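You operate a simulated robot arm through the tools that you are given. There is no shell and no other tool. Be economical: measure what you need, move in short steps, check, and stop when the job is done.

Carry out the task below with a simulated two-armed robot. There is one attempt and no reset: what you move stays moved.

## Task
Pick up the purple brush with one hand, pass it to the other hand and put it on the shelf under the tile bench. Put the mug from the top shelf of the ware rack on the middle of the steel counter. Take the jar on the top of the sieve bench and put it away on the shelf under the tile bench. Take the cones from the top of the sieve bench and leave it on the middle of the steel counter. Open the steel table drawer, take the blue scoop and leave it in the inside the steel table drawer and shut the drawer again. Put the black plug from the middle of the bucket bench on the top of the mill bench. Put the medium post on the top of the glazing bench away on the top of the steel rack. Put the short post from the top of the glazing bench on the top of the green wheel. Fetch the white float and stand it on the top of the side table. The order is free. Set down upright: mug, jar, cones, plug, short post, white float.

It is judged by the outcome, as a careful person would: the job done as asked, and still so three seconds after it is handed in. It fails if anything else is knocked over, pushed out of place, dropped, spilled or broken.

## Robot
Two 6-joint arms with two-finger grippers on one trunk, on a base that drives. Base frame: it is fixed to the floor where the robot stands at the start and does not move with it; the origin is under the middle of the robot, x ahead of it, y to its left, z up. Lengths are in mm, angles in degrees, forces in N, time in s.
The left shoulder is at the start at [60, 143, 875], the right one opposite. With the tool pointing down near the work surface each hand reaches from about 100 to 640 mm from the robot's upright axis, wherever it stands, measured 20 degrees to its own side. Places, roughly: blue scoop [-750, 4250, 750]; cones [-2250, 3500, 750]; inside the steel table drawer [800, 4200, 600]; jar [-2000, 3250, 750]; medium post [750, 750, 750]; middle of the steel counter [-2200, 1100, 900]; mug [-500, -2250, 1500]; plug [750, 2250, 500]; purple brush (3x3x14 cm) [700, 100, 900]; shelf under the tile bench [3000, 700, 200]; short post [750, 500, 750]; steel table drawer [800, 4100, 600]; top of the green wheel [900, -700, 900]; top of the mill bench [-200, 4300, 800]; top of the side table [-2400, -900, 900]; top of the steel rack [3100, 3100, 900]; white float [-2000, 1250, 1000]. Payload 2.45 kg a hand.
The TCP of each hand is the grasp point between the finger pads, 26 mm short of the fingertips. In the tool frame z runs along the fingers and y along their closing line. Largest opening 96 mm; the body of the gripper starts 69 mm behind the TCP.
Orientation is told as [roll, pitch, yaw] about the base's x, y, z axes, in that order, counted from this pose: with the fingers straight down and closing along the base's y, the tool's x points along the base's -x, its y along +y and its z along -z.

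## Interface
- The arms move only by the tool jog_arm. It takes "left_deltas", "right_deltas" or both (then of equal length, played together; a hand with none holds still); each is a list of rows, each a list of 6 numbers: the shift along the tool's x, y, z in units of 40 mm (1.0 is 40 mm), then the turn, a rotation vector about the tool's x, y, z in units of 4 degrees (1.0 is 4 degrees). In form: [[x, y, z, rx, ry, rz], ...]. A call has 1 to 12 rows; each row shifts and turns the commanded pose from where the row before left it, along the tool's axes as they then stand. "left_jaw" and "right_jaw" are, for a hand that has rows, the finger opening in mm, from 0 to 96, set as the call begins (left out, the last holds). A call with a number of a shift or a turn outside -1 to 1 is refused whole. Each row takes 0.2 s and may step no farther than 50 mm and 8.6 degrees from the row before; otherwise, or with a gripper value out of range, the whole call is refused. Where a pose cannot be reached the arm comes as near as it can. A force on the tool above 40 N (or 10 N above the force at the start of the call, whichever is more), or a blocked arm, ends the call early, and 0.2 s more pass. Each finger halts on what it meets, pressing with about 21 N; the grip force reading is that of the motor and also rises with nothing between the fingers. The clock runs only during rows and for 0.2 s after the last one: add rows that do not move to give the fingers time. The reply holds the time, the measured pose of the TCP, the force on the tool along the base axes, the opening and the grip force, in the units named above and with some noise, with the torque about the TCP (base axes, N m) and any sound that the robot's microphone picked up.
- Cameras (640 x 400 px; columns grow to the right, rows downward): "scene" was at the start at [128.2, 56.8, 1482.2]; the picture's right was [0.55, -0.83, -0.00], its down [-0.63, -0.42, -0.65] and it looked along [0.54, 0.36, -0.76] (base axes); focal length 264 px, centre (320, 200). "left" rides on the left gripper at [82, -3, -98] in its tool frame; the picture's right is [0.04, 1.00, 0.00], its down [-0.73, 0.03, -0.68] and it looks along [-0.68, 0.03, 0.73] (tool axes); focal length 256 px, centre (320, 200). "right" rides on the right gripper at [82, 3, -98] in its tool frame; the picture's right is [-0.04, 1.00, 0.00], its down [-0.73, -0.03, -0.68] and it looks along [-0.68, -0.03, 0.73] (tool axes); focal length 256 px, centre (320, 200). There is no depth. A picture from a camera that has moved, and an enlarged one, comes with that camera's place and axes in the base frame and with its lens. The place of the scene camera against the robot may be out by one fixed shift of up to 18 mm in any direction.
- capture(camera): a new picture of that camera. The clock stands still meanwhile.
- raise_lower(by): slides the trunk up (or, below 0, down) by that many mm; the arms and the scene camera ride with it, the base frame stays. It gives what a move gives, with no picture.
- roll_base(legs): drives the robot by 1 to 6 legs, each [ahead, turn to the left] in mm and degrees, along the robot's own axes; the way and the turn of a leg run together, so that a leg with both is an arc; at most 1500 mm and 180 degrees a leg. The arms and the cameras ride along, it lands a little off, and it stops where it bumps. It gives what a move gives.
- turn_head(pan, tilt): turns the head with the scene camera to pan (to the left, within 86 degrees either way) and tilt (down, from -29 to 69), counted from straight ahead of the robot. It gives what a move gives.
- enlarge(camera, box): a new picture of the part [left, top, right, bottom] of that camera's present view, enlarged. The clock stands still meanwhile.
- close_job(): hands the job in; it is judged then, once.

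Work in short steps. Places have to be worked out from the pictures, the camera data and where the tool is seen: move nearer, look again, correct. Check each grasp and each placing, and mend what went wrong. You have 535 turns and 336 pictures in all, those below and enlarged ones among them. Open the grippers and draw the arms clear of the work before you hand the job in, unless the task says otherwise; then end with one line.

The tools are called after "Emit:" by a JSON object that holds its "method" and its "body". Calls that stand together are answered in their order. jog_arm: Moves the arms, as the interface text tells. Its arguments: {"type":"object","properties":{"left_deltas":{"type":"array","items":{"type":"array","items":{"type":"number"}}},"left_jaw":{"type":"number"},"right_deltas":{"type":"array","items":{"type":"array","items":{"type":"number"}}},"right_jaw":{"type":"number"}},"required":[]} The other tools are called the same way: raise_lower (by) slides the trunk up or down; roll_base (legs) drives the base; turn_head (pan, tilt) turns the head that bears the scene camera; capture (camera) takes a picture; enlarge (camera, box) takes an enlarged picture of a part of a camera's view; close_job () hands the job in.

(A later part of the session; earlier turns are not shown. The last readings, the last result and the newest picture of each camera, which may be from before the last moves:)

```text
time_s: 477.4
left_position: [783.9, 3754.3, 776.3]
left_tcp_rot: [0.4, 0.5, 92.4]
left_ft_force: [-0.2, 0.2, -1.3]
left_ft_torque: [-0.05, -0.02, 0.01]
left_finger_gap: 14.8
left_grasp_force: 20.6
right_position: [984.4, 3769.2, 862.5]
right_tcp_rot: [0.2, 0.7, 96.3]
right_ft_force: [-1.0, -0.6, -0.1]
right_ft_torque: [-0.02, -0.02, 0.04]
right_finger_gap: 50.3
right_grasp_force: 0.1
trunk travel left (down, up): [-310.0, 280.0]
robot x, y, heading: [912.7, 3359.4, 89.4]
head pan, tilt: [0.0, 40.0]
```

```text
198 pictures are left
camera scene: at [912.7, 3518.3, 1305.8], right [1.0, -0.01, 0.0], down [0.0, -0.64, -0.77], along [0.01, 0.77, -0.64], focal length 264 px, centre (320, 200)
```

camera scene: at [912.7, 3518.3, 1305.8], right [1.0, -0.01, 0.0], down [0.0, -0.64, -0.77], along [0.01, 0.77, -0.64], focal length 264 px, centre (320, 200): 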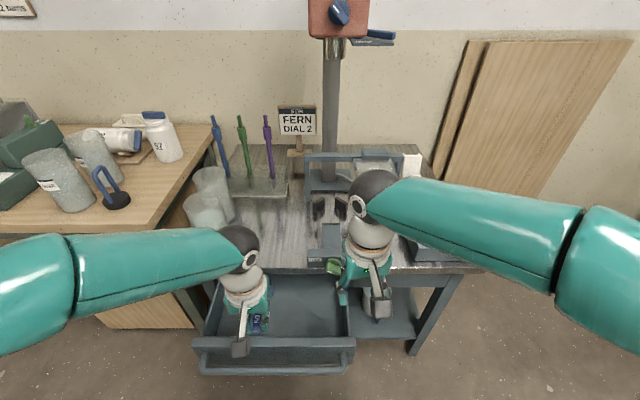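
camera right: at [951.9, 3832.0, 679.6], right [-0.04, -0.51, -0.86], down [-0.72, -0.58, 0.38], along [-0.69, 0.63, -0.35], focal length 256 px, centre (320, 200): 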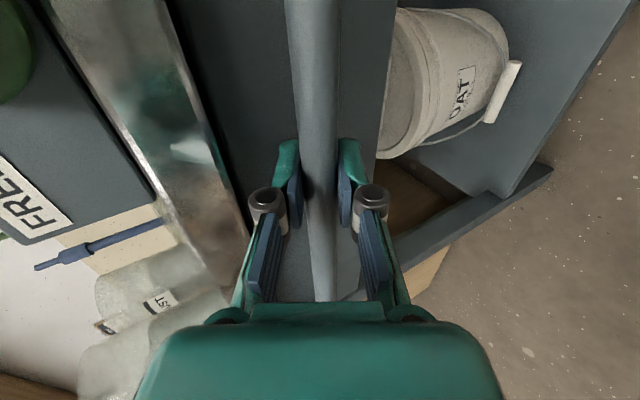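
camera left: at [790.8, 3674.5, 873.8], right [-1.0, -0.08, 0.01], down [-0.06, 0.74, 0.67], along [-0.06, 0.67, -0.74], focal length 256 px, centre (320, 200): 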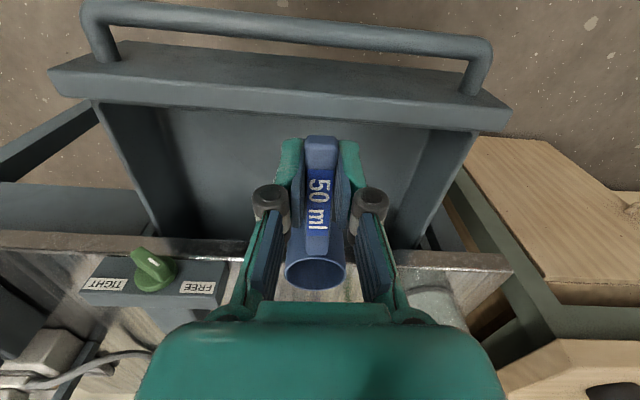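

Shift 38 mm deeper and lower into the drawer.

Emit:
{"method": "jog_arm", "body": {"left_deltas": [[-0.47, -0.2, 0, 0, 0, 0], [-0.47, -0.2, 0, 0, 0, 0], [0, 0, 0.8, 0, 0, 0], [0, 0, 0.8, 0, 0, 0], [0, 0, 0.8, 0, 0, 0], [0, 0, 0, 0, 0, 0]]}}

Emit:
{"method": "capture", "body": {"camera": "left"}}

```text
time_s: 478.8
left_position: [800.1, 3790.6, 679.5]
left_tcp_rot: [0.4, 0.3, 92.5]
left_ft_force: [-3.3, -0.1, 14.5]
left_ft_torque: [-0.35, 0.03, -0.05]
left_finger_gap: 14.7
left_grasp_force: 20.9
right_position: [985.0, 3767.7, 862.5]
right_tcp_rot: [0.1, 0.7, 96.2]
right_ft_force: [-0.7, -0.7, -0.7]
right_ft_torque: [0.01, 0.0, -0.02]
right_finger_gap: 50.1
right_grasp_force: 0.1
trunk travel left (down, up): [-310.0, 280.0]
robot x, y, heading: [911.7, 3357.5, 89.8]
head pan, tilt: [0.0, 40.0]
```

```text
197 pictures are left
camera left: at [805.7, 3710.6, 777.1], right [-1.0, -0.08, 0.01], down [-0.06, 0.74, 0.67], along [-0.06, 0.67, -0.74], focal length 256 px, centre (320, 200)
```

left: 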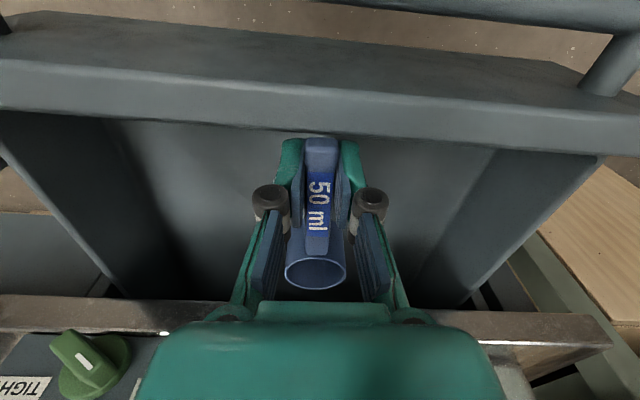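

Contact seems at the handle end on the front panel's inner edge. Raise 25 mm, move 35 mm deeper, lower again.

Emit:
{"method": "jog_arm", "body": {"left_deltas": [[0, 0, -0.65, 0, 0, 0], [-0.5, 0, 0, 0, 0, 0], [-0.45, 0, 0, 0, 0, 0], [0, 0, 0.5, 0, 0, 0]]}}

Emit:
{"method": "capture", "body": {"camera": "left"}}

```text
time_s: 479.8
left_position: [797.2, 3828.5, 682.8]
left_tcp_rot: [0.4, 0.8, 92.6]
left_ft_force: [1.0, -13.6, -2.3]
left_ft_torque: [-0.42, -0.03, 0.02]
left_finger_gap: 14.7
left_grasp_force: 21.3
right_position: [984.6, 3766.9, 862.5]
right_tcp_rot: [0.2, 0.6, 96.2]
right_ft_force: [0.8, -1.2, -0.6]
right_ft_torque: [0.04, 0.02, -0.03]
right_finger_gap: 49.8
right_grasp_force: 0.1
trunk travel left (down, up): [-310.0, 280.0]
robot x, y, heading: [908.9, 3359.9, 89.6]
head pan, tilt: [0.0, 40.0]
```

```text
196 pictures are left
camera left: at [803.6, 3748.2, 782.3], right [-1.0, -0.08, 0.01], down [-0.06, 0.74, 0.67], along [-0.06, 0.67, -0.74], focal length 256 px, centre (320, 200)
```

left: 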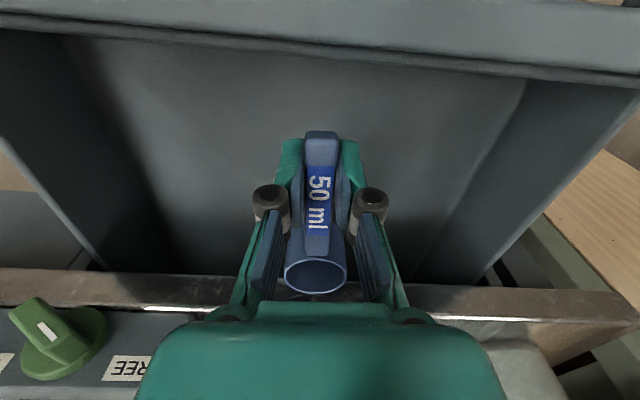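

Now the cup touches the table's front edge; back off 14 mm, then lower.

Emit:
{"method": "jog_arm", "body": {"left_deltas": [[0.38, 0, 0, 0, 0, 0], [0, 0, 0, 0, 0, 0]]}}

Emit:
{"method": "jog_arm", "body": {"left_deltas": [[0, 0, 0.3, 0, 0, 0], [0, 0, 0.3, 0, 0, 0]]}}

Emit:
{"method": "capture", "body": {"camera": "left"}}

```text
time_s: 480.4
left_position: [797.7, 3815.8, 684.5]
left_tcp_rot: [0.4, 0.3, 92.5]
left_ft_force: [0.1, -0.2, -1.2]
left_ft_torque: [-0.04, 0.04, 0.0]
left_finger_gap: 14.9
left_grasp_force: 21.0
right_position: [985.3, 3768.3, 860.6]
right_tcp_rot: [0.2, 0.7, 96.1]
right_ft_force: [-0.3, -0.9, 0.4]
right_ft_torque: [0.03, 0.0, 0.05]
right_finger_gap: 50.1
right_grasp_force: 0.1
trunk travel left (down, up): [-310.0, 280.0]
robot x, y, heading: [911.6, 3358.0, 89.7]
head pan, tilt: [0.0, 40.0]
```

```text
time_s: 481.0
left_position: [797.8, 3815.6, 660.5]
left_tcp_rot: [0.4, 0.5, 92.5]
left_ft_force: [0.0, 0.2, -0.3]
left_ft_torque: [-0.06, 0.01, -0.01]
left_finger_gap: 14.6
left_grasp_force: 21.2
right_position: [984.8, 3768.0, 862.3]
right_tcp_rot: [0.1, 0.7, 96.1]
right_ft_force: [-0.2, 0.5, 0.2]
right_ft_torque: [-0.04, 0.04, 0.0]
right_finger_gap: 50.0
right_grasp_force: 0.0
trunk travel left (down, up): [-310.0, 280.0]
robot x, y, heading: [908.0, 3363.2, 89.5]
head pan, tilt: [0.0, 40.0]
```

```text
195 pictures are left
camera left: at [803.4, 3735.6, 758.6], right [-1.0, -0.08, 0.01], down [-0.06, 0.74, 0.67], along [-0.06, 0.67, -0.74], focal length 256 px, centre (320, 200)
```

left: 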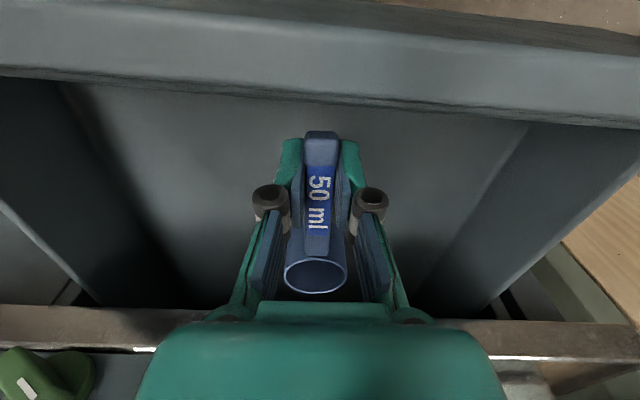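

Emit:
{"method": "jog_arm", "body": {"left_deltas": [[0, 0, 0.3, 0, 0, 0]]}}

Emit:
{"method": "jog_arm", "body": {"left_deltas": [[0, 0, 0.25, 0, 0, 0]]}}

Emit:
{"method": "jog_arm", "body": {"left_deltas": [[0, 0, 0.2, 0, 0, 0]]}}

```text
time_s: 481.4
left_position: [796.6, 3814.8, 649.1]
left_tcp_rot: [0.4, 0.5, 92.5]
left_ft_force: [-0.8, 0.4, 0.8]
left_ft_torque: [-0.04, 0.03, 0.0]
left_finger_gap: 14.7
left_grasp_force: 21.3
right_position: [984.4, 3769.1, 862.6]
right_tcp_rot: [0.2, 0.6, 96.2]
right_ft_force: [-0.4, -0.4, 0.6]
right_ft_torque: [0.01, -0.01, 0.04]
right_finger_gap: 49.9
right_grasp_force: 0.0
trunk travel left (down, up): [-310.0, 280.0]
robot x, y, heading: [908.2, 3358.1, 89.6]
head pan, tilt: [0.0, 40.0]
```

```text
time_s: 481.8
left_position: [797.0, 3815.3, 639.3]
left_tcp_rot: [0.4, 0.6, 92.6]
left_ft_force: [0.7, 0.7, -0.5]
left_ft_torque: [-0.07, -0.02, 0.02]
left_finger_gap: 14.7
left_grasp_force: 21.0
right_position: [984.4, 3768.1, 862.8]
right_tcp_rot: [0.3, 0.7, 96.2]
right_ft_force: [0.2, 0.6, -1.1]
right_ft_torque: [0.01, 0.01, 0.01]
right_finger_gap: 50.2
right_grasp_force: 0.1
trunk travel left (down, up): [-310.0, 280.0]
robot x, y, heading: [909.0, 3359.4, 89.4]
head pan, tilt: [0.0, 40.0]
```

```text
time_s: 482.2
left_position: [798.1, 3815.0, 629.7]
left_tcp_rot: [0.5, 0.6, 92.5]
left_ft_force: [-0.1, 0.6, -1.6]
left_ft_torque: [-0.04, -0.04, 0.03]
left_finger_gap: 14.5
left_grasp_force: 21.4
right_position: [984.5, 3768.8, 861.0]
right_tcp_rot: [0.2, 0.7, 96.2]
right_ft_force: [0.0, -0.2, 0.4]
right_ft_torque: [0.01, -0.01, 0.02]
right_finger_gap: 50.2
right_grasp_force: 0.0
trunk travel left (down, up): [-310.0, 280.0]
robot x, y, heading: [910.2, 3357.2, 89.4]
head pan, tilt: [0.0, 40.0]
```

Emit:
{"method": "jog_arm", "body": {"left_deltas": [[0, 0, 0.15, 0, 0, 0]]}}

Emit:
{"method": "jog_arm", "body": {"left_deltas": [[0, 0, 0.12, 0, 0, 0]]}}

Emit:
{"method": "capture", "body": {"camera": "left"}}

```text
time_s: 482.6
left_position: [796.9, 3814.9, 625.1]
left_tcp_rot: [0.3, 0.5, 92.5]
left_ft_force: [-0.8, -0.2, -0.5]
left_ft_torque: [-0.05, 0.02, 0.0]
left_finger_gap: 14.5
left_grasp_force: 21.1
right_position: [984.4, 3767.8, 861.5]
right_tcp_rot: [0.3, 0.7, 96.2]
right_ft_force: [0.8, 0.0, 0.6]
right_ft_torque: [0.02, 0.05, -0.02]
right_finger_gap: 50.1
right_grasp_force: 0.1
trunk travel left (down, up): [-310.0, 280.0]
robot x, y, heading: [903.4, 3359.5, 89.5]
head pan, tilt: [0.0, 40.0]
```

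```text
time_s: 483.0
left_position: [796.8, 3815.7, 620.7]
left_tcp_rot: [0.4, 0.6, 92.5]
left_ft_force: [-0.6, 1.0, -0.8]
left_ft_torque: [-0.1, -0.02, -0.03]
left_finger_gap: 14.4
left_grasp_force: 20.7
right_position: [985.6, 3768.8, 862.4]
right_tcp_rot: [0.2, 0.7, 96.2]
right_ft_force: [-1.1, 0.3, 0.3]
right_ft_torque: [-0.03, -0.03, -0.01]
right_finger_gap: 49.9
right_grasp_force: 0.1
trunk travel left (down, up): [-310.0, 280.0]
robot x, y, heading: [908.1, 3360.9, 89.3]
head pan, tilt: [0.0, 40.0]
```

```text
194 pictures are left
camera left: at [802.8, 3736.0, 718.3], right [-1.0, -0.08, 0.01], down [-0.06, 0.74, 0.67], along [-0.06, 0.67, -0.74], focal length 256 px, centre (320, 200)
```

left: 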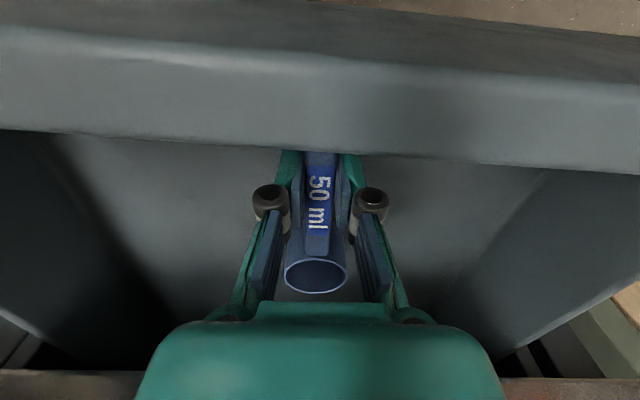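

Emit:
{"method": "jog_arm", "body": {"left_deltas": [[0, 0, 0.12, 0, 0, 0]]}}

Emit:
{"method": "jog_arm", "body": {"left_deltas": [[0, 0, 0.12, 0, 0, 0]]}}

Emit:
{"method": "jog_arm", "body": {"left_deltas": [[0, 0, 0.12, 0, 0, 0]]}}

```text
time_s: 483.4
left_position: [796.7, 3815.3, 615.0]
left_tcp_rot: [0.3, 0.5, 92.5]
left_ft_force: [0.6, -0.2, -0.9]
left_ft_torque: [-0.03, 0.03, 0.01]
left_finger_gap: 14.8
left_grasp_force: 21.3
right_position: [985.1, 3767.7, 861.9]
right_tcp_rot: [0.2, 0.6, 96.1]
right_ft_force: [0.0, 0.1, 0.1]
right_ft_torque: [0.0, -0.03, -0.02]
right_finger_gap: 50.1
right_grasp_force: 0.0
trunk travel left (down, up): [-310.0, 280.0]
robot x, y, heading: [909.7, 3361.6, 89.8]
head pan, tilt: [0.0, 40.0]
```

```text
time_s: 483.8
left_position: [797.2, 3816.6, 611.6]
left_tcp_rot: [0.3, 0.3, 92.5]
left_ft_force: [0.4, -1.0, 1.2]
left_ft_torque: [0.15, -0.01, -0.01]
left_finger_gap: 14.5
left_grasp_force: 21.0
right_position: [985.0, 3768.4, 861.1]
right_tcp_rot: [0.2, 0.7, 96.3]
right_ft_force: [0.0, 0.5, -0.9]
right_ft_torque: [-0.01, 0.01, 0.0]
right_finger_gap: 50.0
right_grasp_force: 0.1
trunk travel left (down, up): [-310.0, 280.0]
robot x, y, heading: [907.5, 3356.9, 89.7]
head pan, tilt: [0.0, 40.0]
```

```text
time_s: 484.2
left_position: [796.7, 3814.4, 607.7]
left_tcp_rot: [0.3, 0.4, 92.5]
left_ft_force: [0.9, 0.1, 7.8]
left_ft_torque: [0.51, -0.02, -0.09]
left_finger_gap: 14.9
left_grasp_force: 21.2
right_position: [984.5, 3767.1, 861.2]
right_tcp_rot: [0.2, 0.8, 96.2]
right_ft_force: [-0.5, -0.5, 1.0]
right_ft_torque: [0.03, -0.01, -0.03]
right_finger_gap: 49.9
right_grasp_force: 0.0
trunk travel left (down, up): [-310.0, 280.0]
robot x, y, heading: [909.6, 3358.8, 89.8]
head pan, tilt: [0.0, 40.0]
```

Cup touches the drawer floor. Release and lift out.

Emit:
{"method": "jog_arm", "body": {"left_deltas": [[0, 0, 0, 0, 0, 0], [0, 0, 0, 0, 0, 0]], "left_jaw": 40}}

Emit:
{"method": "jog_arm", "body": {"left_deltas": [[0, 0, -0.6, 0, 0, 0], [0, 0, -0.9, 0, 0, 0], [0, 0, -0.9, 0, 0, 0], [0, 0, -0.9, 0, 0, 0]]}}

Emit:
{"method": "capture", "body": {"camera": "left"}}

```text
time_s: 484.8
left_position: [796.4, 3813.8, 606.7]
left_tcp_rot: [0.5, 0.6, 92.6]
left_ft_force: [0.0, 0.3, 0.0]
left_ft_torque: [0.0, 0.01, 0.02]
left_finger_gap: 39.9
left_grasp_force: 0.0
right_position: [985.0, 3768.4, 861.5]
right_tcp_rot: [0.1, 0.7, 96.1]
right_ft_force: [0.7, -0.3, 0.0]
right_ft_torque: [0.01, 0.0, 0.04]
right_finger_gap: 50.0
right_grasp_force: 0.0
trunk travel left (down, up): [-310.0, 280.0]
robot x, y, heading: [907.6, 3358.8, 89.7]
head pan, tilt: [0.0, 40.0]
```

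```text
time_s: 485.8
left_position: [799.6, 3814.2, 738.2]
left_tcp_rot: [0.4, 0.6, 92.5]
left_ft_force: [0.0, 0.5, 0.4]
left_ft_torque: [-0.01, -0.01, 0.0]
left_finger_gap: 39.8
left_grasp_force: 0.0
right_position: [984.9, 3767.5, 862.2]
right_tcp_rot: [0.3, 0.6, 96.2]
right_ft_force: [0.2, -0.2, 0.1]
right_ft_torque: [0.0, -0.01, 0.02]
right_finger_gap: 49.8
right_grasp_force: 0.0
trunk travel left (down, up): [-310.0, 280.0]
robot x, y, heading: [908.4, 3357.2, 89.5]
head pan, tilt: [0.0, 40.0]
```

```text
193 pictures are left
camera left: at [805.3, 3734.2, 835.9], right [-1.0, -0.08, 0.01], down [-0.06, 0.74, 0.67], along [-0.06, 0.67, -0.74], focal length 256 px, centre (320, 200)
```

left: 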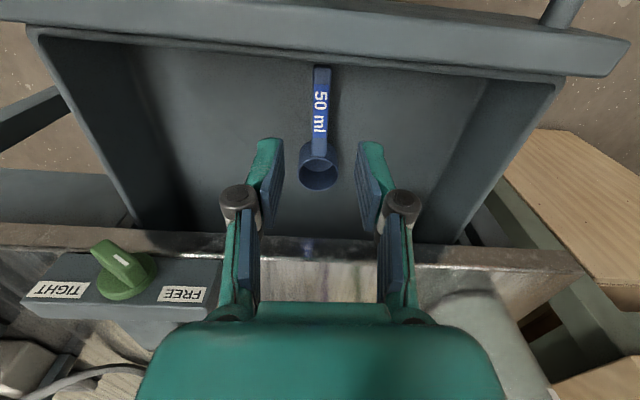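

Scoop lies in the drawer. Now bring the closed left fingers in front of the handle to push it shut.

Emit:
{"method": "jog_arm", "body": {"left_deltas": [[0.9, 0, -0.3, 0, 0, 0], [0.9, 0, 0, 0, 0, 0], [0.9, 0, 0, 0, 0, 0], [0.9, 0, 0, 0, 0, 0], [0.7, 0, 0, 0, 0, 0], [0, 0, 0.9, 0, 0, 0], [0, 0, 0.9, 0, 0, 0], [0, 0, 0.9, 0, 0, 0], [0, 0, 0.2, 0, 0, 0]], "left_jaw": 0}}

Emit:
{"method": "capture", "body": {"camera": "left"}}

Emit:
{"method": "capture", "body": {"camera": "scene"}}

```text
time_s: 487.8
left_position: [805.5, 3647.8, 634.2]
left_tcp_rot: [0.4, 0.8, 92.6]
left_ft_force: [0.2, 0.3, -0.2]
left_ft_torque: [-0.01, -0.03, -0.01]
left_finger_gap: 0.1
left_grasp_force: 21.8
left hand out of reach, approached as far as the arm can: row 8
right_position: [985.1, 3768.0, 861.9]
right_tcp_rot: [0.2, 0.6, 96.3]
right_ft_force: [0.5, 1.4, 1.0]
right_ft_torque: [-0.03, 0.02, -0.02]
right_finger_gap: 50.1
right_grasp_force: 0.0
trunk travel left (down, up): [-310.0, 280.0]
robot x, y, heading: [907.7, 3355.8, 89.5]
head pan, tilt: [0.0, 40.0]
```

```text
192 pictures are left
camera left: at [811.6, 3568.6, 732.6], right [-1.0, -0.08, 0.01], down [-0.06, 0.74, 0.67], along [-0.06, 0.67, -0.74], focal length 256 px, centre (320, 200)
```

left: 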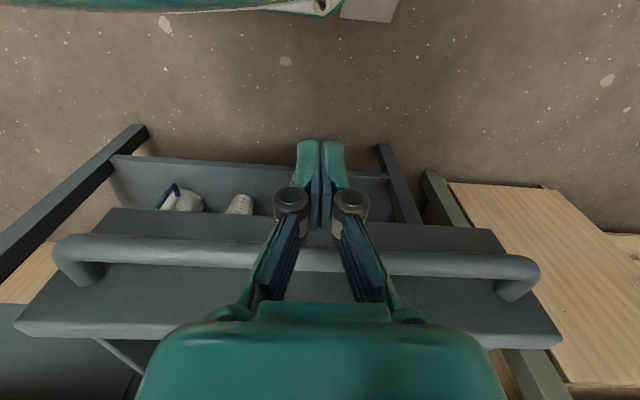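

```text
191 pictures are left
camera scene: at [912.7, 3518.4, 1305.7], right [1.0, -0.01, 0.0], down [0.0, -0.64, -0.77], along [0.01, 0.77, -0.64], focal length 264 px, centre (320, 200)
```

scene: 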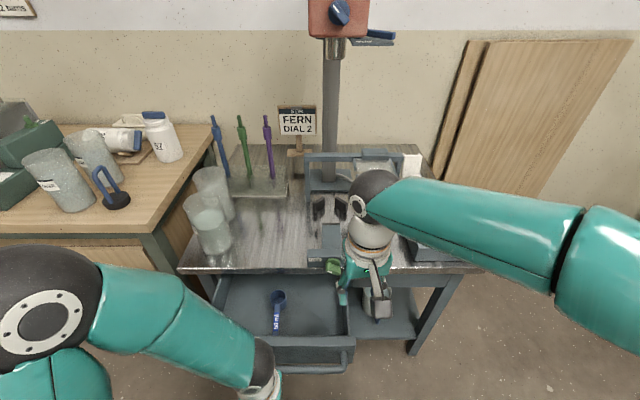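

Move the right hand up and aside, then drive forward to push the drawer shut.

Emit:
{"method": "jog_arm", "body": {"right_deltas": [[0, -0.8, -0.8, 0, 0, 0], [0, -0.8, -0.8, 0, 0, 0], [0.3, -0.8, -0.8, 0, 0, 0], [0.5, -0.8, -0.8, 0, 0, 0]]}}

Emit:
{"method": "roll_base", "body": {"legs": [[150, 0]]}}

Emit:
{"method": "capture", "body": {"camera": "scene"}}

```text
time_s: 488.8
left_position: [806.7, 3647.9, 634.4]
left_tcp_rot: [0.5, 0.7, 92.5]
left_ft_force: [0.2, 0.4, -0.2]
left_ft_torque: [-0.02, 0.01, 0.02]
left_finger_gap: 0.0
left_grasp_force: 20.9
right_position: [1116.0, 3748.1, 991.4]
right_tcp_rot: [0.2, 0.8, 96.2]
right_ft_force: [-0.8, 0.4, 0.4]
right_ft_torque: [-0.04, 0.01, 0.01]
right_finger_gap: 49.9
right_grasp_force: 0.0
trunk travel left (down, up): [-310.0, 280.0]
robot x, y, heading: [905.1, 3355.0, 89.6]
head pan, tilt: [0.0, 40.0]
```

```text
time_s: 490.2
left_position: [807.4, 3801.1, 634.5]
left_tcp_rot: [0.5, 0.7, 92.6]
left_ft_force: [0.0, 0.5, 0.5]
left_ft_torque: [-0.01, -0.01, 0.01]
left_finger_gap: 0.1
left_grasp_force: 28.0
right_position: [1115.5, 3903.0, 990.5]
right_tcp_rot: [0.2, 0.8, 96.2]
right_ft_force: [0.2, 0.6, 0.0]
right_ft_torque: [-0.03, 0.05, -0.04]
right_finger_gap: 49.9
right_grasp_force: 0.1
trunk travel left (down, up): [-310.0, 280.0]
robot x, y, heading: [910.4, 3509.4, 89.7]
head pan, tilt: [0.0, 40.0]
```

```text
190 pictures are left
camera scene: at [913.9, 3672.3, 1305.6], right [1.0, -0.01, 0.0], down [0.0, -0.64, -0.77], along [0.01, 0.77, -0.64], focal length 264 px, centre (320, 200)
```

scene: 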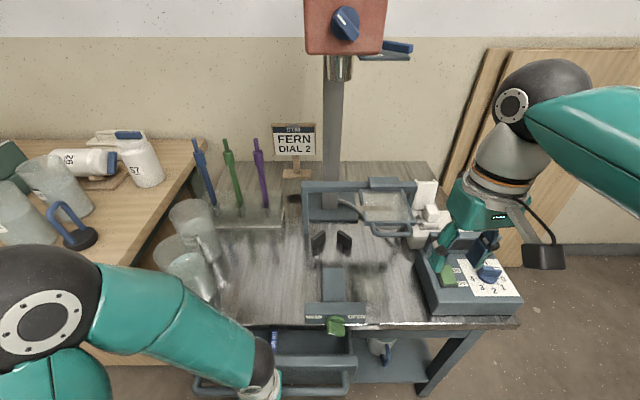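

Drawer is closing. Push 85 mm more.

Emit:
{"method": "roll_base", "body": {"legs": [[85, 0]]}}

Emit:
{"method": "capture", "body": {"camera": "left"}}

```text
time_s: 491.3
left_position: [808.0, 3887.5, 633.6]
left_tcp_rot: [0.4, 0.7, 92.4]
left_ft_force: [-0.4, 0.2, -0.1]
left_ft_torque: [0.0, 0.0, -0.02]
left_finger_gap: 0.1
left_grasp_force: 28.6
right_position: [1117.9, 3988.8, 989.0]
right_tcp_rot: [0.2, 0.8, 95.9]
right_ft_force: [0.0, 0.3, -1.0]
right_ft_torque: [-0.05, 0.01, 0.01]
right_finger_gap: 49.8
right_grasp_force: 0.1
trunk travel left (down, up): [-310.0, 280.0]
robot x, y, heading: [911.1, 3595.9, 89.5]
head pan, tilt: [0.0, 40.0]
```

```text
189 pictures are left
camera left: at [813.8, 3808.7, 732.9], right [-1.0, -0.08, 0.01], down [-0.05, 0.74, 0.67], along [-0.06, 0.67, -0.74], focal length 256 px, centre (320, 200)
```

left: 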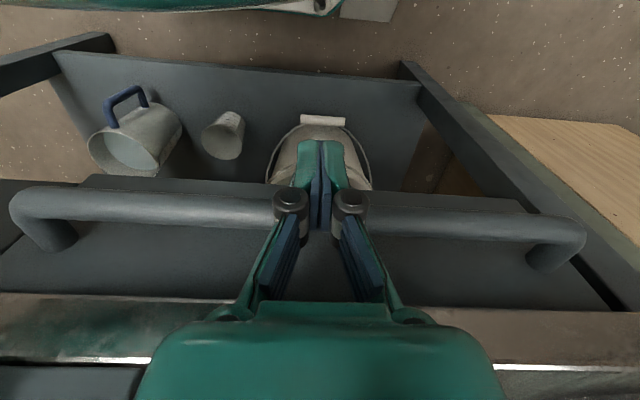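

Emit:
{"method": "jog_arm", "body": {"left_deltas": [[-0.15, 0, 0, 0, 0, 0], [-0.15, 0, 0, 0, 0, 0], [-0.15, 0, 0, 0, 0, 0], [-0.15, 0, 0, 0, 0, 0], [-0.15, 0, 0, 0, 0, 0]]}}

Emit:
{"method": "capture", "body": {"camera": "left"}}

```text
time_s: 492.3
left_position: [806.0, 3899.8, 635.7]
left_tcp_rot: [0.7, 1.6, 92.2]
left_ft_force: [0.5, -7.8, -1.3]
left_ft_torque: [-0.03, -0.01, -0.07]
left_finger_gap: 0.0
left_grasp_force: 28.0
right_position: [1117.5, 3987.9, 991.7]
right_tcp_rot: [0.2, 0.7, 96.0]
right_ft_force: [-0.3, 0.1, 0.4]
right_ft_torque: [-0.02, -0.02, -0.01]
right_finger_gap: 49.7
right_grasp_force: 0.1
trunk travel left (down, up): [-310.0, 280.0]
robot x, y, heading: [910.2, 3597.3, 89.5]
head pan, tilt: [0.0, 40.0]
stopped in row 4 (left hand): the force on the tool passed its limit at 47 N (the readings are from after the stop); the commanded pose is now the measured one
```

```text
188 pictures are left
camera left: at [811.4, 3822.2, 734.2], right [-1.0, -0.08, 0.01], down [-0.05, 0.75, 0.66], along [-0.06, 0.66, -0.75], focal length 256 px, centre (320, 200)
```

left: 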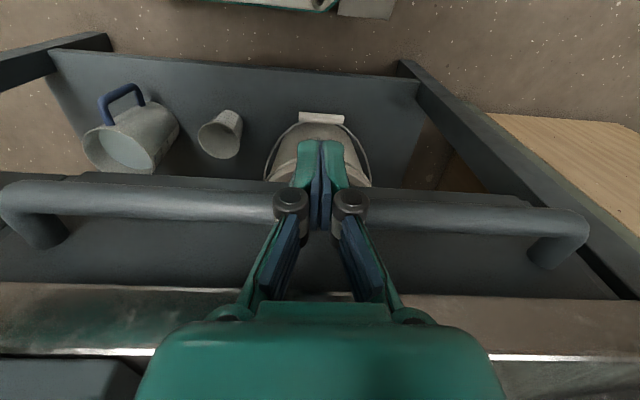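

Hard stop reached: the drawer is shut with the scoop inside. Back off, raise the trunk, and head to the sieve bench.

Emit:
{"method": "roll_base", "body": {"legs": [[-420, 0]]}}

Emit:
{"method": "raise_lower", "body": {"by": 250}}

Emit:
{"method": "capture", "body": {"camera": "scene"}}

Emit:
{"method": "roll_base", "body": {"legs": [[0, 45]]}}

Emit:
{"method": "roll_base", "body": {"legs": [[0, 43]]}}

```text
time_s: 494.9
left_position: [803.4, 3477.7, 634.9]
left_tcp_rot: [0.6, 1.3, 91.7]
left_ft_force: [0.0, -1.0, -1.0]
left_ft_torque: [0.03, -0.03, 0.02]
left_finger_gap: 0.2
left_grasp_force: 29.1
right_position: [1115.9, 3560.1, 992.3]
right_tcp_rot: [0.2, 0.7, 95.4]
right_ft_force: [-0.3, -0.3, 0.4]
right_ft_torque: [-0.01, -0.01, -0.01]
right_finger_gap: 49.9
right_grasp_force: 0.1
trunk travel left (down, up): [-310.0, 280.0]
robot x, y, heading: [903.6, 3173.8, 89.0]
head pan, tilt: [0.0, 40.0]
```

```text
time_s: 497.5
left_position: [803.7, 3477.3, 885.3]
left_tcp_rot: [0.6, 1.4, 91.7]
left_ft_force: [-0.6, 0.1, 0.0]
left_ft_torque: [0.01, 0.0, -0.02]
left_finger_gap: 0.2
left_grasp_force: 28.7
right_position: [1115.6, 3559.3, 1241.9]
right_tcp_rot: [0.2, 0.7, 95.5]
right_ft_force: [0.3, -0.1, 0.1]
right_ft_torque: [0.01, -0.03, -0.03]
right_finger_gap: 50.1
right_grasp_force: 0.1
trunk travel left (down, up): [-560.0, 30.0]
robot x, y, heading: [903.3, 3172.2, 88.8]
head pan, tilt: [0.0, 40.0]
```

```text
187 pictures are left
camera scene: at [910.6, 3332.1, 1555.7], right [1.0, -0.02, 0.0], down [-0.01, -0.64, -0.77], along [0.01, 0.77, -0.64], focal length 264 px, centre (320, 200)
```

scene: 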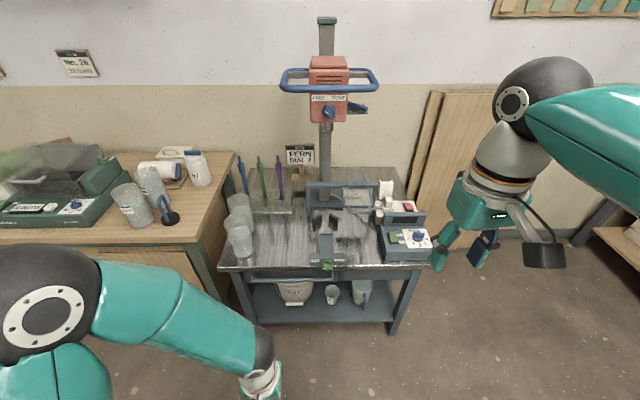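

```text
time_s: 500.2
left_position: [616.2, 3315.4, 886.1]
left_tcp_rot: [0.6, 1.5, 137.0]
left_ft_force: [-0.8, 0.6, -0.6]
left_ft_torque: [-0.01, 0.02, 0.01]
left_finger_gap: 0.0
left_grasp_force: 28.4
right_position: [778.4, 3595.9, 1241.7]
right_tcp_rot: [0.3, 0.7, 140.6]
right_ft_force: [0.2, 0.4, 0.0]
right_ft_torque: [-0.03, -0.02, 0.02]
right_finger_gap: 49.8
right_grasp_force: 0.1
trunk travel left (down, up): [-560.0, 30.0]
robot x, y, heading: [923.6, 3189.6, 133.7]
head pan, tilt: [0.0, 40.0]
```

```text
time_s: 502.9
left_position: [615.8, 3065.5, 885.3]
left_tcp_rot: [0.6, 1.4, -179.1]
left_ft_force: [0.2, 0.3, -0.3]
left_ft_torque: [0.01, 0.01, -0.03]
left_finger_gap: 0.1
left_grasp_force: 28.4
right_position: [537.8, 3380.2, 1242.8]
right_tcp_rot: [0.1, 0.6, -175.3]
right_ft_force: [-0.2, -0.1, -1.1]
right_ft_torque: [0.03, 0.0, 0.0]
right_finger_gap: 49.9
right_grasp_force: 0.1
trunk travel left (down, up): [-560.0, 30.0]
robot x, y, heading: [923.0, 3218.0, 177.7]
head pan, tilt: [0.0, 40.0]
```

Drawer is visibly shut. Drive to x≈−950 and look at the sieve bench.

Emit:
{"method": "roll_base", "body": {"legs": [[1400, 0], [470, 0]]}}

Emit:
{"method": "turn_head", "body": {"pan": 0, "tilt": 30}}

Emit:
{"method": "capture", "body": {"camera": "scene"}}

```text
time_s: 512.5
left_position: [-1269.8, 3143.1, 886.6]
left_tcp_rot: [0.6, 1.5, -179.2]
left_ft_force: [0.0, -0.3, -1.2]
left_ft_torque: [-0.02, -0.04, 0.01]
left_finger_gap: 0.1
left_grasp_force: 29.0
right_position: [-1348.2, 3458.5, 1242.3]
right_tcp_rot: [0.2, 0.7, -175.4]
right_ft_force: [-0.6, -0.5, -0.9]
right_ft_torque: [0.04, -0.03, 0.01]
right_finger_gap: 50.0
right_grasp_force: 0.0
trunk travel left (down, up): [-560.0, 30.0]
robot x, y, heading: [-960.7, 3299.3, 177.4]
head pan, tilt: [0.0, 40.0]
```

```text
time_s: 513.2
left_position: [-1269.7, 3142.8, 887.5]
left_tcp_rot: [0.5, 1.5, -179.2]
left_ft_force: [-0.2, -0.9, 0.5]
left_ft_torque: [0.0, -0.01, -0.01]
left_finger_gap: 0.0
left_grasp_force: 29.0
right_position: [-1347.5, 3457.8, 1245.7]
right_tcp_rot: [0.1, 0.7, -175.4]
right_ft_force: [0.3, -0.9, 1.1]
right_ft_torque: [-0.02, 0.03, 0.03]
right_finger_gap: 50.0
right_grasp_force: 0.1
trunk travel left (down, up): [-560.0, 30.0]
robot x, y, heading: [-963.2, 3297.6, 177.4]
head pan, tilt: [0.0, 30.0]
```

```text
186 pictures are left
camera scene: at [-1108.3, 3318.0, 1571.1], right [0.04, 1.0, 0.0], down [0.5, -0.02, -0.87], along [-0.86, 0.04, -0.5], focal length 264 px, centre (320, 200)
```

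scene: 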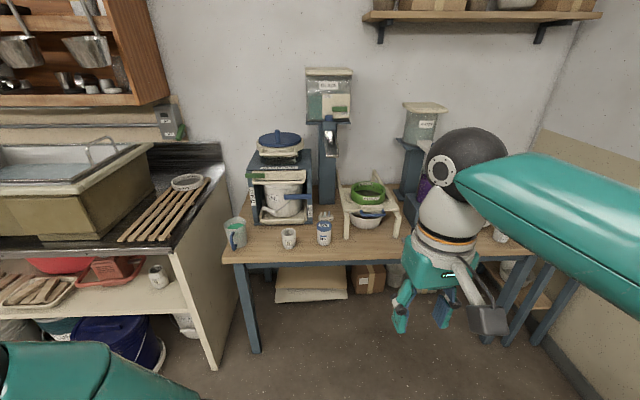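

Emit:
{"method": "enlarge", "body": {"camera": "scene", "box": [210, 120, 410, 270]}}

Emit:
{"method": "capture", "body": {"camera": "right"}}

```text
2.67 times, centred on (310, 195) of scene
camera zoom: at [-1108.3, 3318.0, 1571.1], right [0.04, 1.0, 0.0], down [0.5, -0.02, -0.87], along [-0.86, 0.04, -0.5], focal length 705 px, centre (347, 213)
```

zoom: 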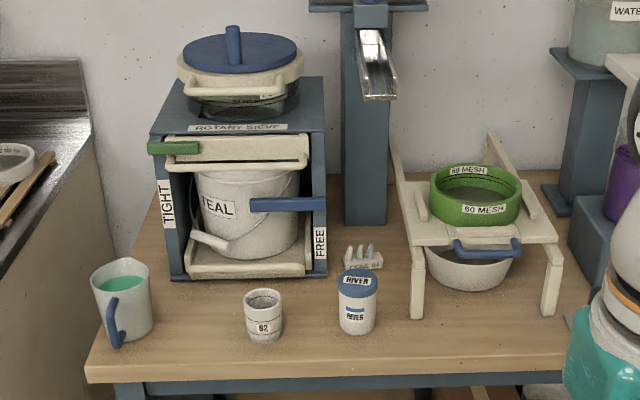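

```text
184 pictures are left
camera right: at [-1266.6, 3461.4, 1343.2], right [0.04, -1.0, 0.0], down [-0.74, -0.03, 0.67], along [-0.67, -0.03, -0.74], focal length 256 px, centre (320, 200)
```

right: 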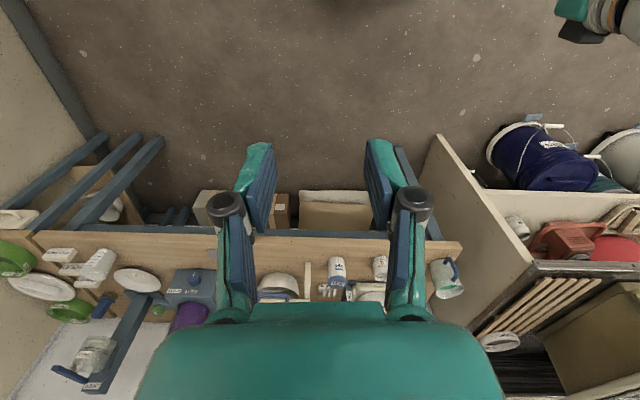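

The cones pack sits behind the RIVER jar, near (−2226,3401). Drive up to the bench.

Emit:
{"method": "roll_base", "body": {"legs": [[0, 7], [590, 0], [0, -4]]}}

Emit:
{"method": "capture", "body": {"camera": "right"}}

Emit:
{"method": "capture", "body": {"camera": "scene"}}

```text
time_s: 517.6
left_position: [-1832.4, 3084.4, 887.6]
left_tcp_rot: [0.7, 1.5, -176.2]
left_ft_force: [0.5, 0.5, -0.2]
left_ft_torque: [-0.02, 0.02, -0.01]
left_finger_gap: 0.0
left_grasp_force: 28.8
right_position: [-1927.4, 3394.2, 1245.2]
right_tcp_rot: [0.2, 0.7, -172.5]
right_ft_force: [-0.1, 0.2, 0.9]
right_ft_torque: [-0.01, 0.04, -0.02]
right_finger_gap: 50.1
right_grasp_force: 0.0
trunk travel left (down, up): [-560.0, 30.0]
robot x, y, heading: [-1535.1, 3248.1, -179.5]
head pan, tilt: [0.0, 30.0]
```

```text
183 pictures are left
camera right: at [-1846.8, 3401.6, 1343.2], right [0.09, -1.0, 0.0], down [-0.74, -0.07, 0.67], along [-0.67, -0.06, -0.74], focal length 256 px, centre (320, 200)
```

right: 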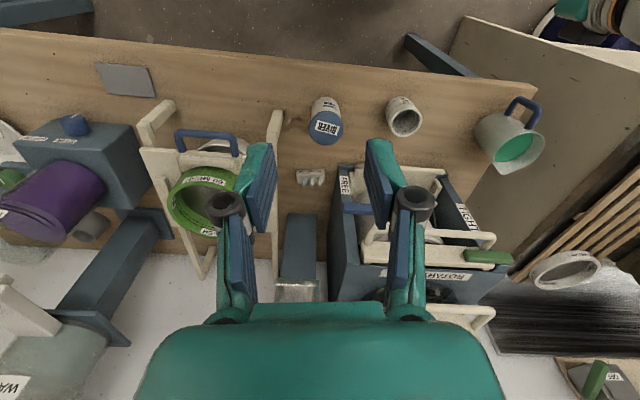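

```text
182 pictures are left
camera scene: at [-1680.5, 3263.0, 1571.1], right [-0.01, 1.0, 0.0], down [0.5, 0.0, -0.87], along [-0.87, -0.01, -0.5], focal length 264 px, centre (320, 200)
```

scene: 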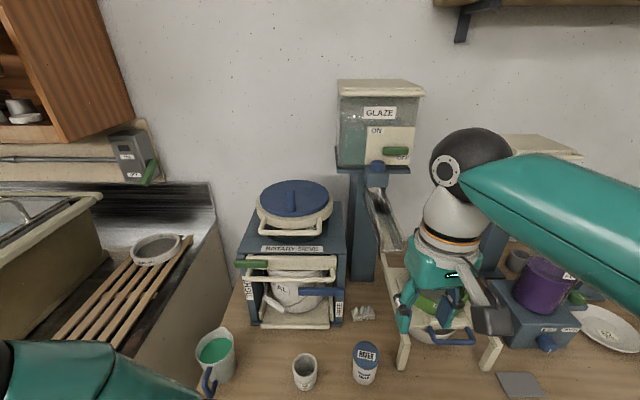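

The jar stands in front of the cones, so I move the jar aside first (right hand from above).

Emit:
{"method": "jog_arm", "body": {"right_deltas": [[-0.54, 0, 0.8, 0, 0, 0], [-0.54, 0, 0.8, 0, 0, 0], [-0.54, 0, 0.8, 0, 0, 0], [-0.54, 0, 0.8, 0, 0, 0], [-0.54, 0, 0.8, 0, 0, 0], [-0.54, 0, 0.8, 0, 0, 0], [0, 0, 0, 0, 0, 0]], "right_jaw": 94}}

Emit:
{"method": "capture", "body": {"camera": "right"}}

Emit:
{"method": "capture", "body": {"camera": "scene"}}

```text
time_s: 519.2
left_position: [-1832.1, 3083.9, 887.5]
left_tcp_rot: [0.5, 1.4, -176.2]
left_ft_force: [-0.4, -0.2, -0.3]
left_ft_torque: [0.0, 0.03, 0.02]
left_finger_gap: 0.2
left_grasp_force: 28.7
right_position: [-2053.6, 3377.0, 1051.4]
right_tcp_rot: [0.2, 0.7, -172.4]
right_ft_force: [-0.3, -0.3, -0.2]
right_ft_torque: [0.01, 0.04, 0.04]
right_finger_gap: 93.8
right_grasp_force: 0.1
trunk travel left (down, up): [-560.0, 30.0]
robot x, y, heading: [-1533.5, 3243.4, -179.3]
head pan, tilt: [0.0, 30.0]
```

```text
181 pictures are left
camera right: at [-1972.9, 3385.7, 1151.6], right [0.09, -1.0, 0.0], down [-0.74, -0.07, 0.67], along [-0.67, -0.06, -0.74], focal length 256 px, centre (320, 200)
```

right: 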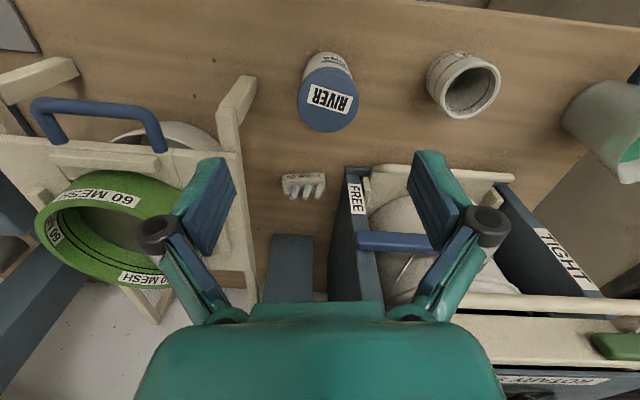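

```text
180 pictures are left
camera scene: at [-1680.0, 3262.2, 1571.2], right [-0.01, 1.0, 0.0], down [0.5, 0.0, -0.87], along [-0.87, -0.01, -0.5], focal length 264 px, centre (320, 200)
```

scene: 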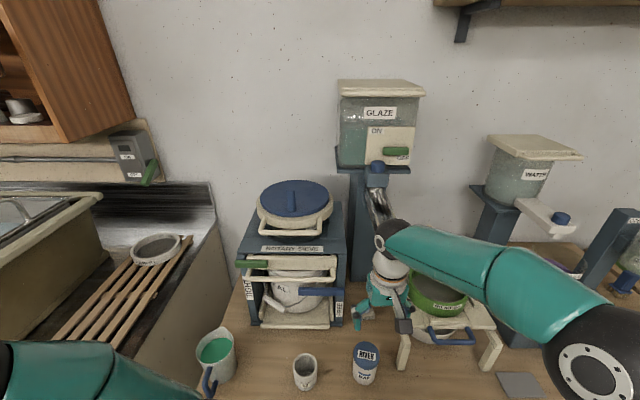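

Jar at ≈(−2075,3370). Descend over it and grip at mid-height.

Emit:
{"method": "jog_arm", "body": {"right_deltas": [[-0.13, 0.02, 0.8, 0, 0, 0], [-0.13, 0.02, 0.8, 0, 0, 0], [-0.13, 0.02, 0.8, 0, 0, 0], [0, 0, 0, 0, 0, 0]]}}

Emit:
{"method": "capture", "body": {"camera": "right"}}

```text
time_s: 520.2
left_position: [-1833.1, 3083.3, 887.4]
left_tcp_rot: [0.5, 1.5, -176.2]
left_ft_force: [0.7, 0.3, -0.5]
left_ft_torque: [0.04, 0.04, 0.01]
left_finger_gap: 0.0
left_grasp_force: 28.3
right_position: [-2067.2, 3374.3, 954.3]
right_tcp_rot: [0.2, 0.8, -172.4]
right_ft_force: [-0.3, 0.1, -0.1]
right_ft_torque: [0.02, -0.03, -0.01]
right_finger_gap: 94.1
right_grasp_force: 0.0
trunk travel left (down, up): [-560.0, 30.0]
robot x, y, heading: [-1528.0, 3250.6, -179.6]
head pan, tilt: [0.0, 30.0]
```

```text
179 pictures are left
camera right: at [-1988.5, 3381.4, 1054.0], right [0.09, -1.0, 0.0], down [-0.74, -0.07, 0.67], along [-0.67, -0.06, -0.74], focal length 256 px, centre (320, 200)
```

right: 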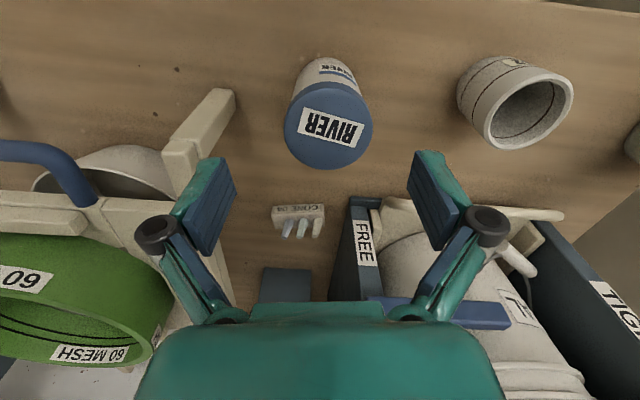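

Jar confirmed at (−2066,3369), top ≈896. Narrow jaws to 80 and descend to z≈858, then close.

Emit:
{"method": "jog_arm", "body": {"right_deltas": [[0, 0.06, 0.6, 0, 0, 0], [0, 0.06, 0.6, 0, 0, 0], [0, 0, 0.6, 0, 0, 0], [0, 0, 0.6, 0, 0, 0]], "right_jaw": 80}}

Emit:
{"method": "jog_arm", "body": {"right_deltas": [[0, 0, 0, 0, 0, 0], [0, 0, 0, 0, 0, 0], [0, 0, 0, 0, 0, 0]], "right_jaw": 30}}

Emit:
{"method": "capture", "body": {"camera": "right"}}

```text
time_s: 521.2
left_position: [-1833.9, 3083.9, 887.6]
left_tcp_rot: [0.5, 1.5, -176.2]
left_ft_force: [-0.7, -0.4, 0.3]
left_ft_torque: [0.0, 0.01, 0.01]
left_finger_gap: 0.3
left_grasp_force: 28.8
right_position: [-2064.4, 3365.0, 858.5]
right_tcp_rot: [0.2, 0.7, -172.5]
right_ft_force: [0.1, 0.3, 1.0]
right_ft_torque: [0.0, 0.0, -0.02]
right_finger_gap: 79.8
right_grasp_force: 0.1
trunk travel left (down, up): [-560.0, 30.0]
robot x, y, heading: [-1532.0, 3250.0, -179.6]
head pan, tilt: [0.0, 30.0]
```

```text
time_s: 522.0
left_position: [-1832.7, 3083.6, 886.8]
left_tcp_rot: [0.5, 1.5, -176.2]
left_ft_force: [0.4, 0.2, 0.7]
left_ft_torque: [0.01, 0.01, 0.03]
left_finger_gap: 0.0
left_grasp_force: 28.4
right_position: [-2064.8, 3364.5, 859.1]
right_tcp_rot: [0.2, 0.6, -172.5]
right_ft_force: [0.7, 1.1, 3.2]
right_ft_torque: [0.03, 0.15, -0.06]
right_finger_gap: 65.7
right_grasp_force: 21.0
trunk travel left (down, up): [-560.0, 30.0]
robot x, y, heading: [-1532.8, 3251.4, -179.4]
head pan, tilt: [0.0, 30.0]
```

```text
178 pictures are left
camera right: at [-1985.0, 3372.9, 958.2], right [0.09, -1.0, 0.0], down [-0.74, -0.07, 0.67], along [-0.67, -0.06, -0.74], focal length 256 px, centre (320, 200)
```

right: 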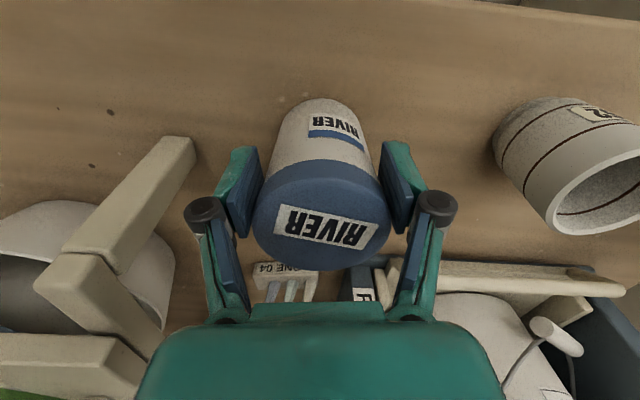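

Jar gripped. There's no clear place to park it here, so I'll carry it in the right hand: lift a little, pull straight back from under the chute, then raise it to the side.

Emit:
{"method": "jog_arm", "body": {"right_deltas": [[0, 0, -0.8, 0, 0, 0], [0, 0, -0.8, 0, 0, 0], [0.9, 0, -0.1, 0, 0, 0], [0.9, 0, -0.1, 0, 0, 0], [0.9, 0, -0.2, 0, 0, 0], [0.9, 0, -0.3, 0, 0, 0], [0, -0.6, -0.7, 0, 0, 0], [0, -0.6, -0.7, 0, 0, 0], [0, -0.6, -0.7, 0, 0, 0], [0, -0.6, -0.7, 0, 0, 0], [0, -0.6, -0.7, 0, 0, 0], [0, -0.6, -0.7, 0, 0, 0]]}}

Emit:
{"method": "capture", "body": {"camera": "right"}}

Emit:
{"method": "capture", "body": {"camera": "scene"}}

```text
time_s: 524.6
left_position: [-1833.3, 3084.4, 888.1]
left_tcp_rot: [0.6, 1.5, -176.2]
left_ft_force: [0.2, 0.5, 0.3]
left_ft_torque: [0.0, 0.01, 0.01]
left_finger_gap: 0.0
left_grasp_force: 28.1
right_position: [-1945.4, 3526.2, 1117.8]
right_tcp_rot: [0.2, 0.7, -172.4]
right_ft_force: [-1.0, 1.4, -2.8]
right_ft_torque: [-0.03, -0.05, 0.03]
right_finger_gap: 65.5
right_grasp_force: 21.6
trunk travel left (down, up): [-560.0, 30.0]
robot x, y, heading: [-1534.7, 3249.4, -179.4]
head pan, tilt: [0.0, 30.0]
```

```text
177 pictures are left
camera right: at [-1866.5, 3534.3, 1217.8], right [0.09, -1.0, 0.0], down [-0.74, -0.07, 0.67], along [-0.67, -0.06, -0.74], focal length 256 px, centre (320, 200)
```

right: 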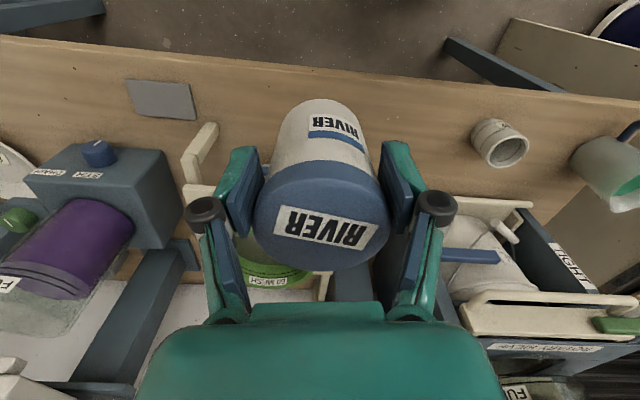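

```text
176 pictures are left
camera scene: at [-1680.7, 3262.7, 1571.1], right [-0.01, 1.0, 0.0], down [0.5, 0.0, -0.87], along [-0.87, -0.01, -0.5], focal length 264 px, centre (320, 200)
```

scene: 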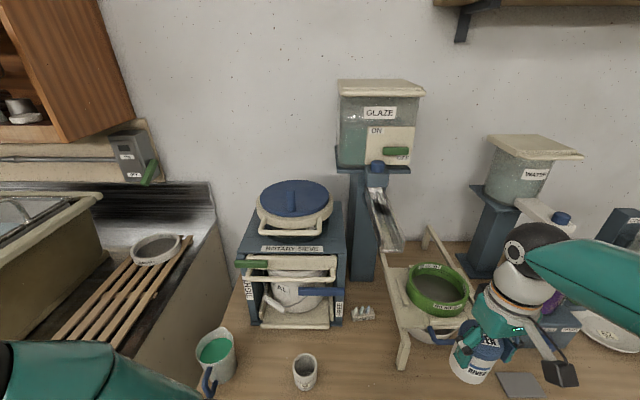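

Now use the left hand for the cones: bring it in front (x≈−1950,y≈3300), then pitch it forward 60°.

Emit:
{"method": "jog_arm", "body": {"left_deltas": [[-0.36, -0.8, -0.22, 0, 0, 0.3], [-0.36, -0.8, -0.22, 0, 0, 0.3], [-0.36, -0.8, -0.22, 0, 0, 0.3], [-0.36, -0.8, -0.22, 0, 0, 0], [-0.36, -0.8, -0.22, 0, 0, 0], [-0.36, -0.8, -0.22, 0, 0, 0], [-0.36, -0.8, -0.22, 0, 0, 0]], "left_jaw": 92}}

Emit:
{"method": "jog_arm", "body": {"left_deltas": [[0, 0, 0, 0, -1, 0], [0, 0, 0, 0, -1, 0], [0, 0, 0, 0, -1, 0], [0, 0, 0, 0, -1, 0], [0, 0, 0, 0, -1, 0], [0, 0, 0, 0, -1, 0], [0, 0, 0, 0, -1, 0], [0, 0, 0, 0, -1, 0], [0, 0, 0, 0, -1, 0], [0, 0, 0, 0, -1, 0], [0, 0, 0, 0, -1, 0], [0, 0, 0, 0, -1, 0]]}}

Emit:
{"method": "capture", "body": {"camera": "left"}}

Emit:
{"method": "capture", "body": {"camera": "scene"}}

```text
time_s: 526.2
left_position: [-1942.7, 3310.0, 945.1]
left_tcp_rot: [0.6, 1.5, -179.8]
left_ft_force: [-0.2, -0.2, 0.5]
left_ft_torque: [-0.04, -0.01, 0.02]
left_finger_gap: 92.0
left_grasp_force: 0.0
right_position: [-1947.1, 3527.4, 1117.2]
right_tcp_rot: [0.2, 0.8, -172.5]
right_ft_force: [-0.5, 0.1, -3.8]
right_ft_torque: [-0.02, -0.07, 0.04]
right_finger_gap: 65.9
right_grasp_force: 21.3
trunk travel left (down, up): [-560.0, 30.0]
robot x, y, heading: [-1533.1, 3247.1, -179.6]
head pan, tilt: [0.0, 30.0]
```

```text
time_s: 529.0
left_position: [-1971.7, 3269.7, 965.1]
left_tcp_rot: [-4.9, -47.1, -169.3]
left_ft_force: [0.0, 0.2, 0.0]
left_ft_torque: [-0.01, -0.01, -0.01]
left_finger_gap: 92.2
left_grasp_force: 0.1
right_position: [-1947.4, 3526.1, 1118.8]
right_tcp_rot: [0.1, 0.8, -172.4]
right_ft_force: [-0.4, -0.1, -3.3]
right_ft_torque: [-0.03, -0.07, 0.01]
right_finger_gap: 65.7
right_grasp_force: 21.1
trunk travel left (down, up): [-560.0, 30.0]
robot x, y, heading: [-1533.8, 3249.0, -179.4]
head pan, tilt: [0.0, 30.0]
stopped in row 12 (left hand): the arm was blocked; the commanded pose is now the measured one
```

```text
175 pictures are left
camera left: at [-1847.1, 3289.1, 971.0], right [0.15, -0.98, -0.09], down [0.01, -0.09, 1.0], along [-0.99, -0.15, 0.0], focal length 256 px, centre (320, 200)
```

left: 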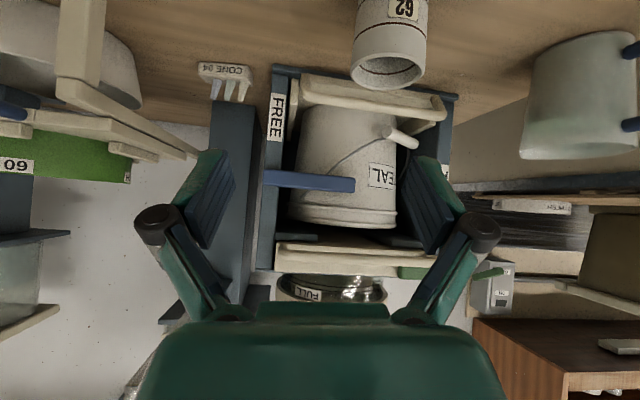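

```text
174 pictures are left
camera scene: at [-1681.3, 3262.3, 1570.7], right [-0.01, 1.0, 0.0], down [0.5, 0.0, -0.87], along [-0.87, -0.01, -0.5], focal length 264 px, centre (320, 200)
```

scene: 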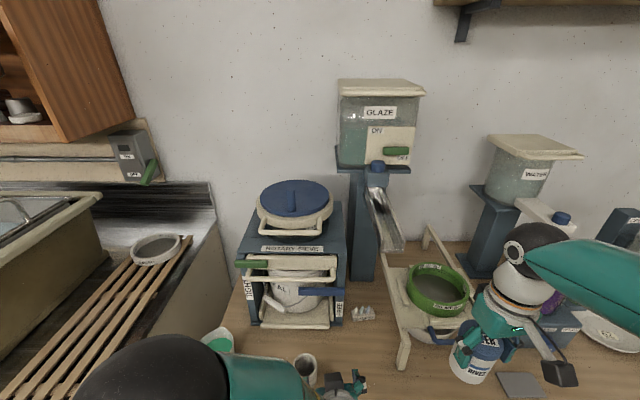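

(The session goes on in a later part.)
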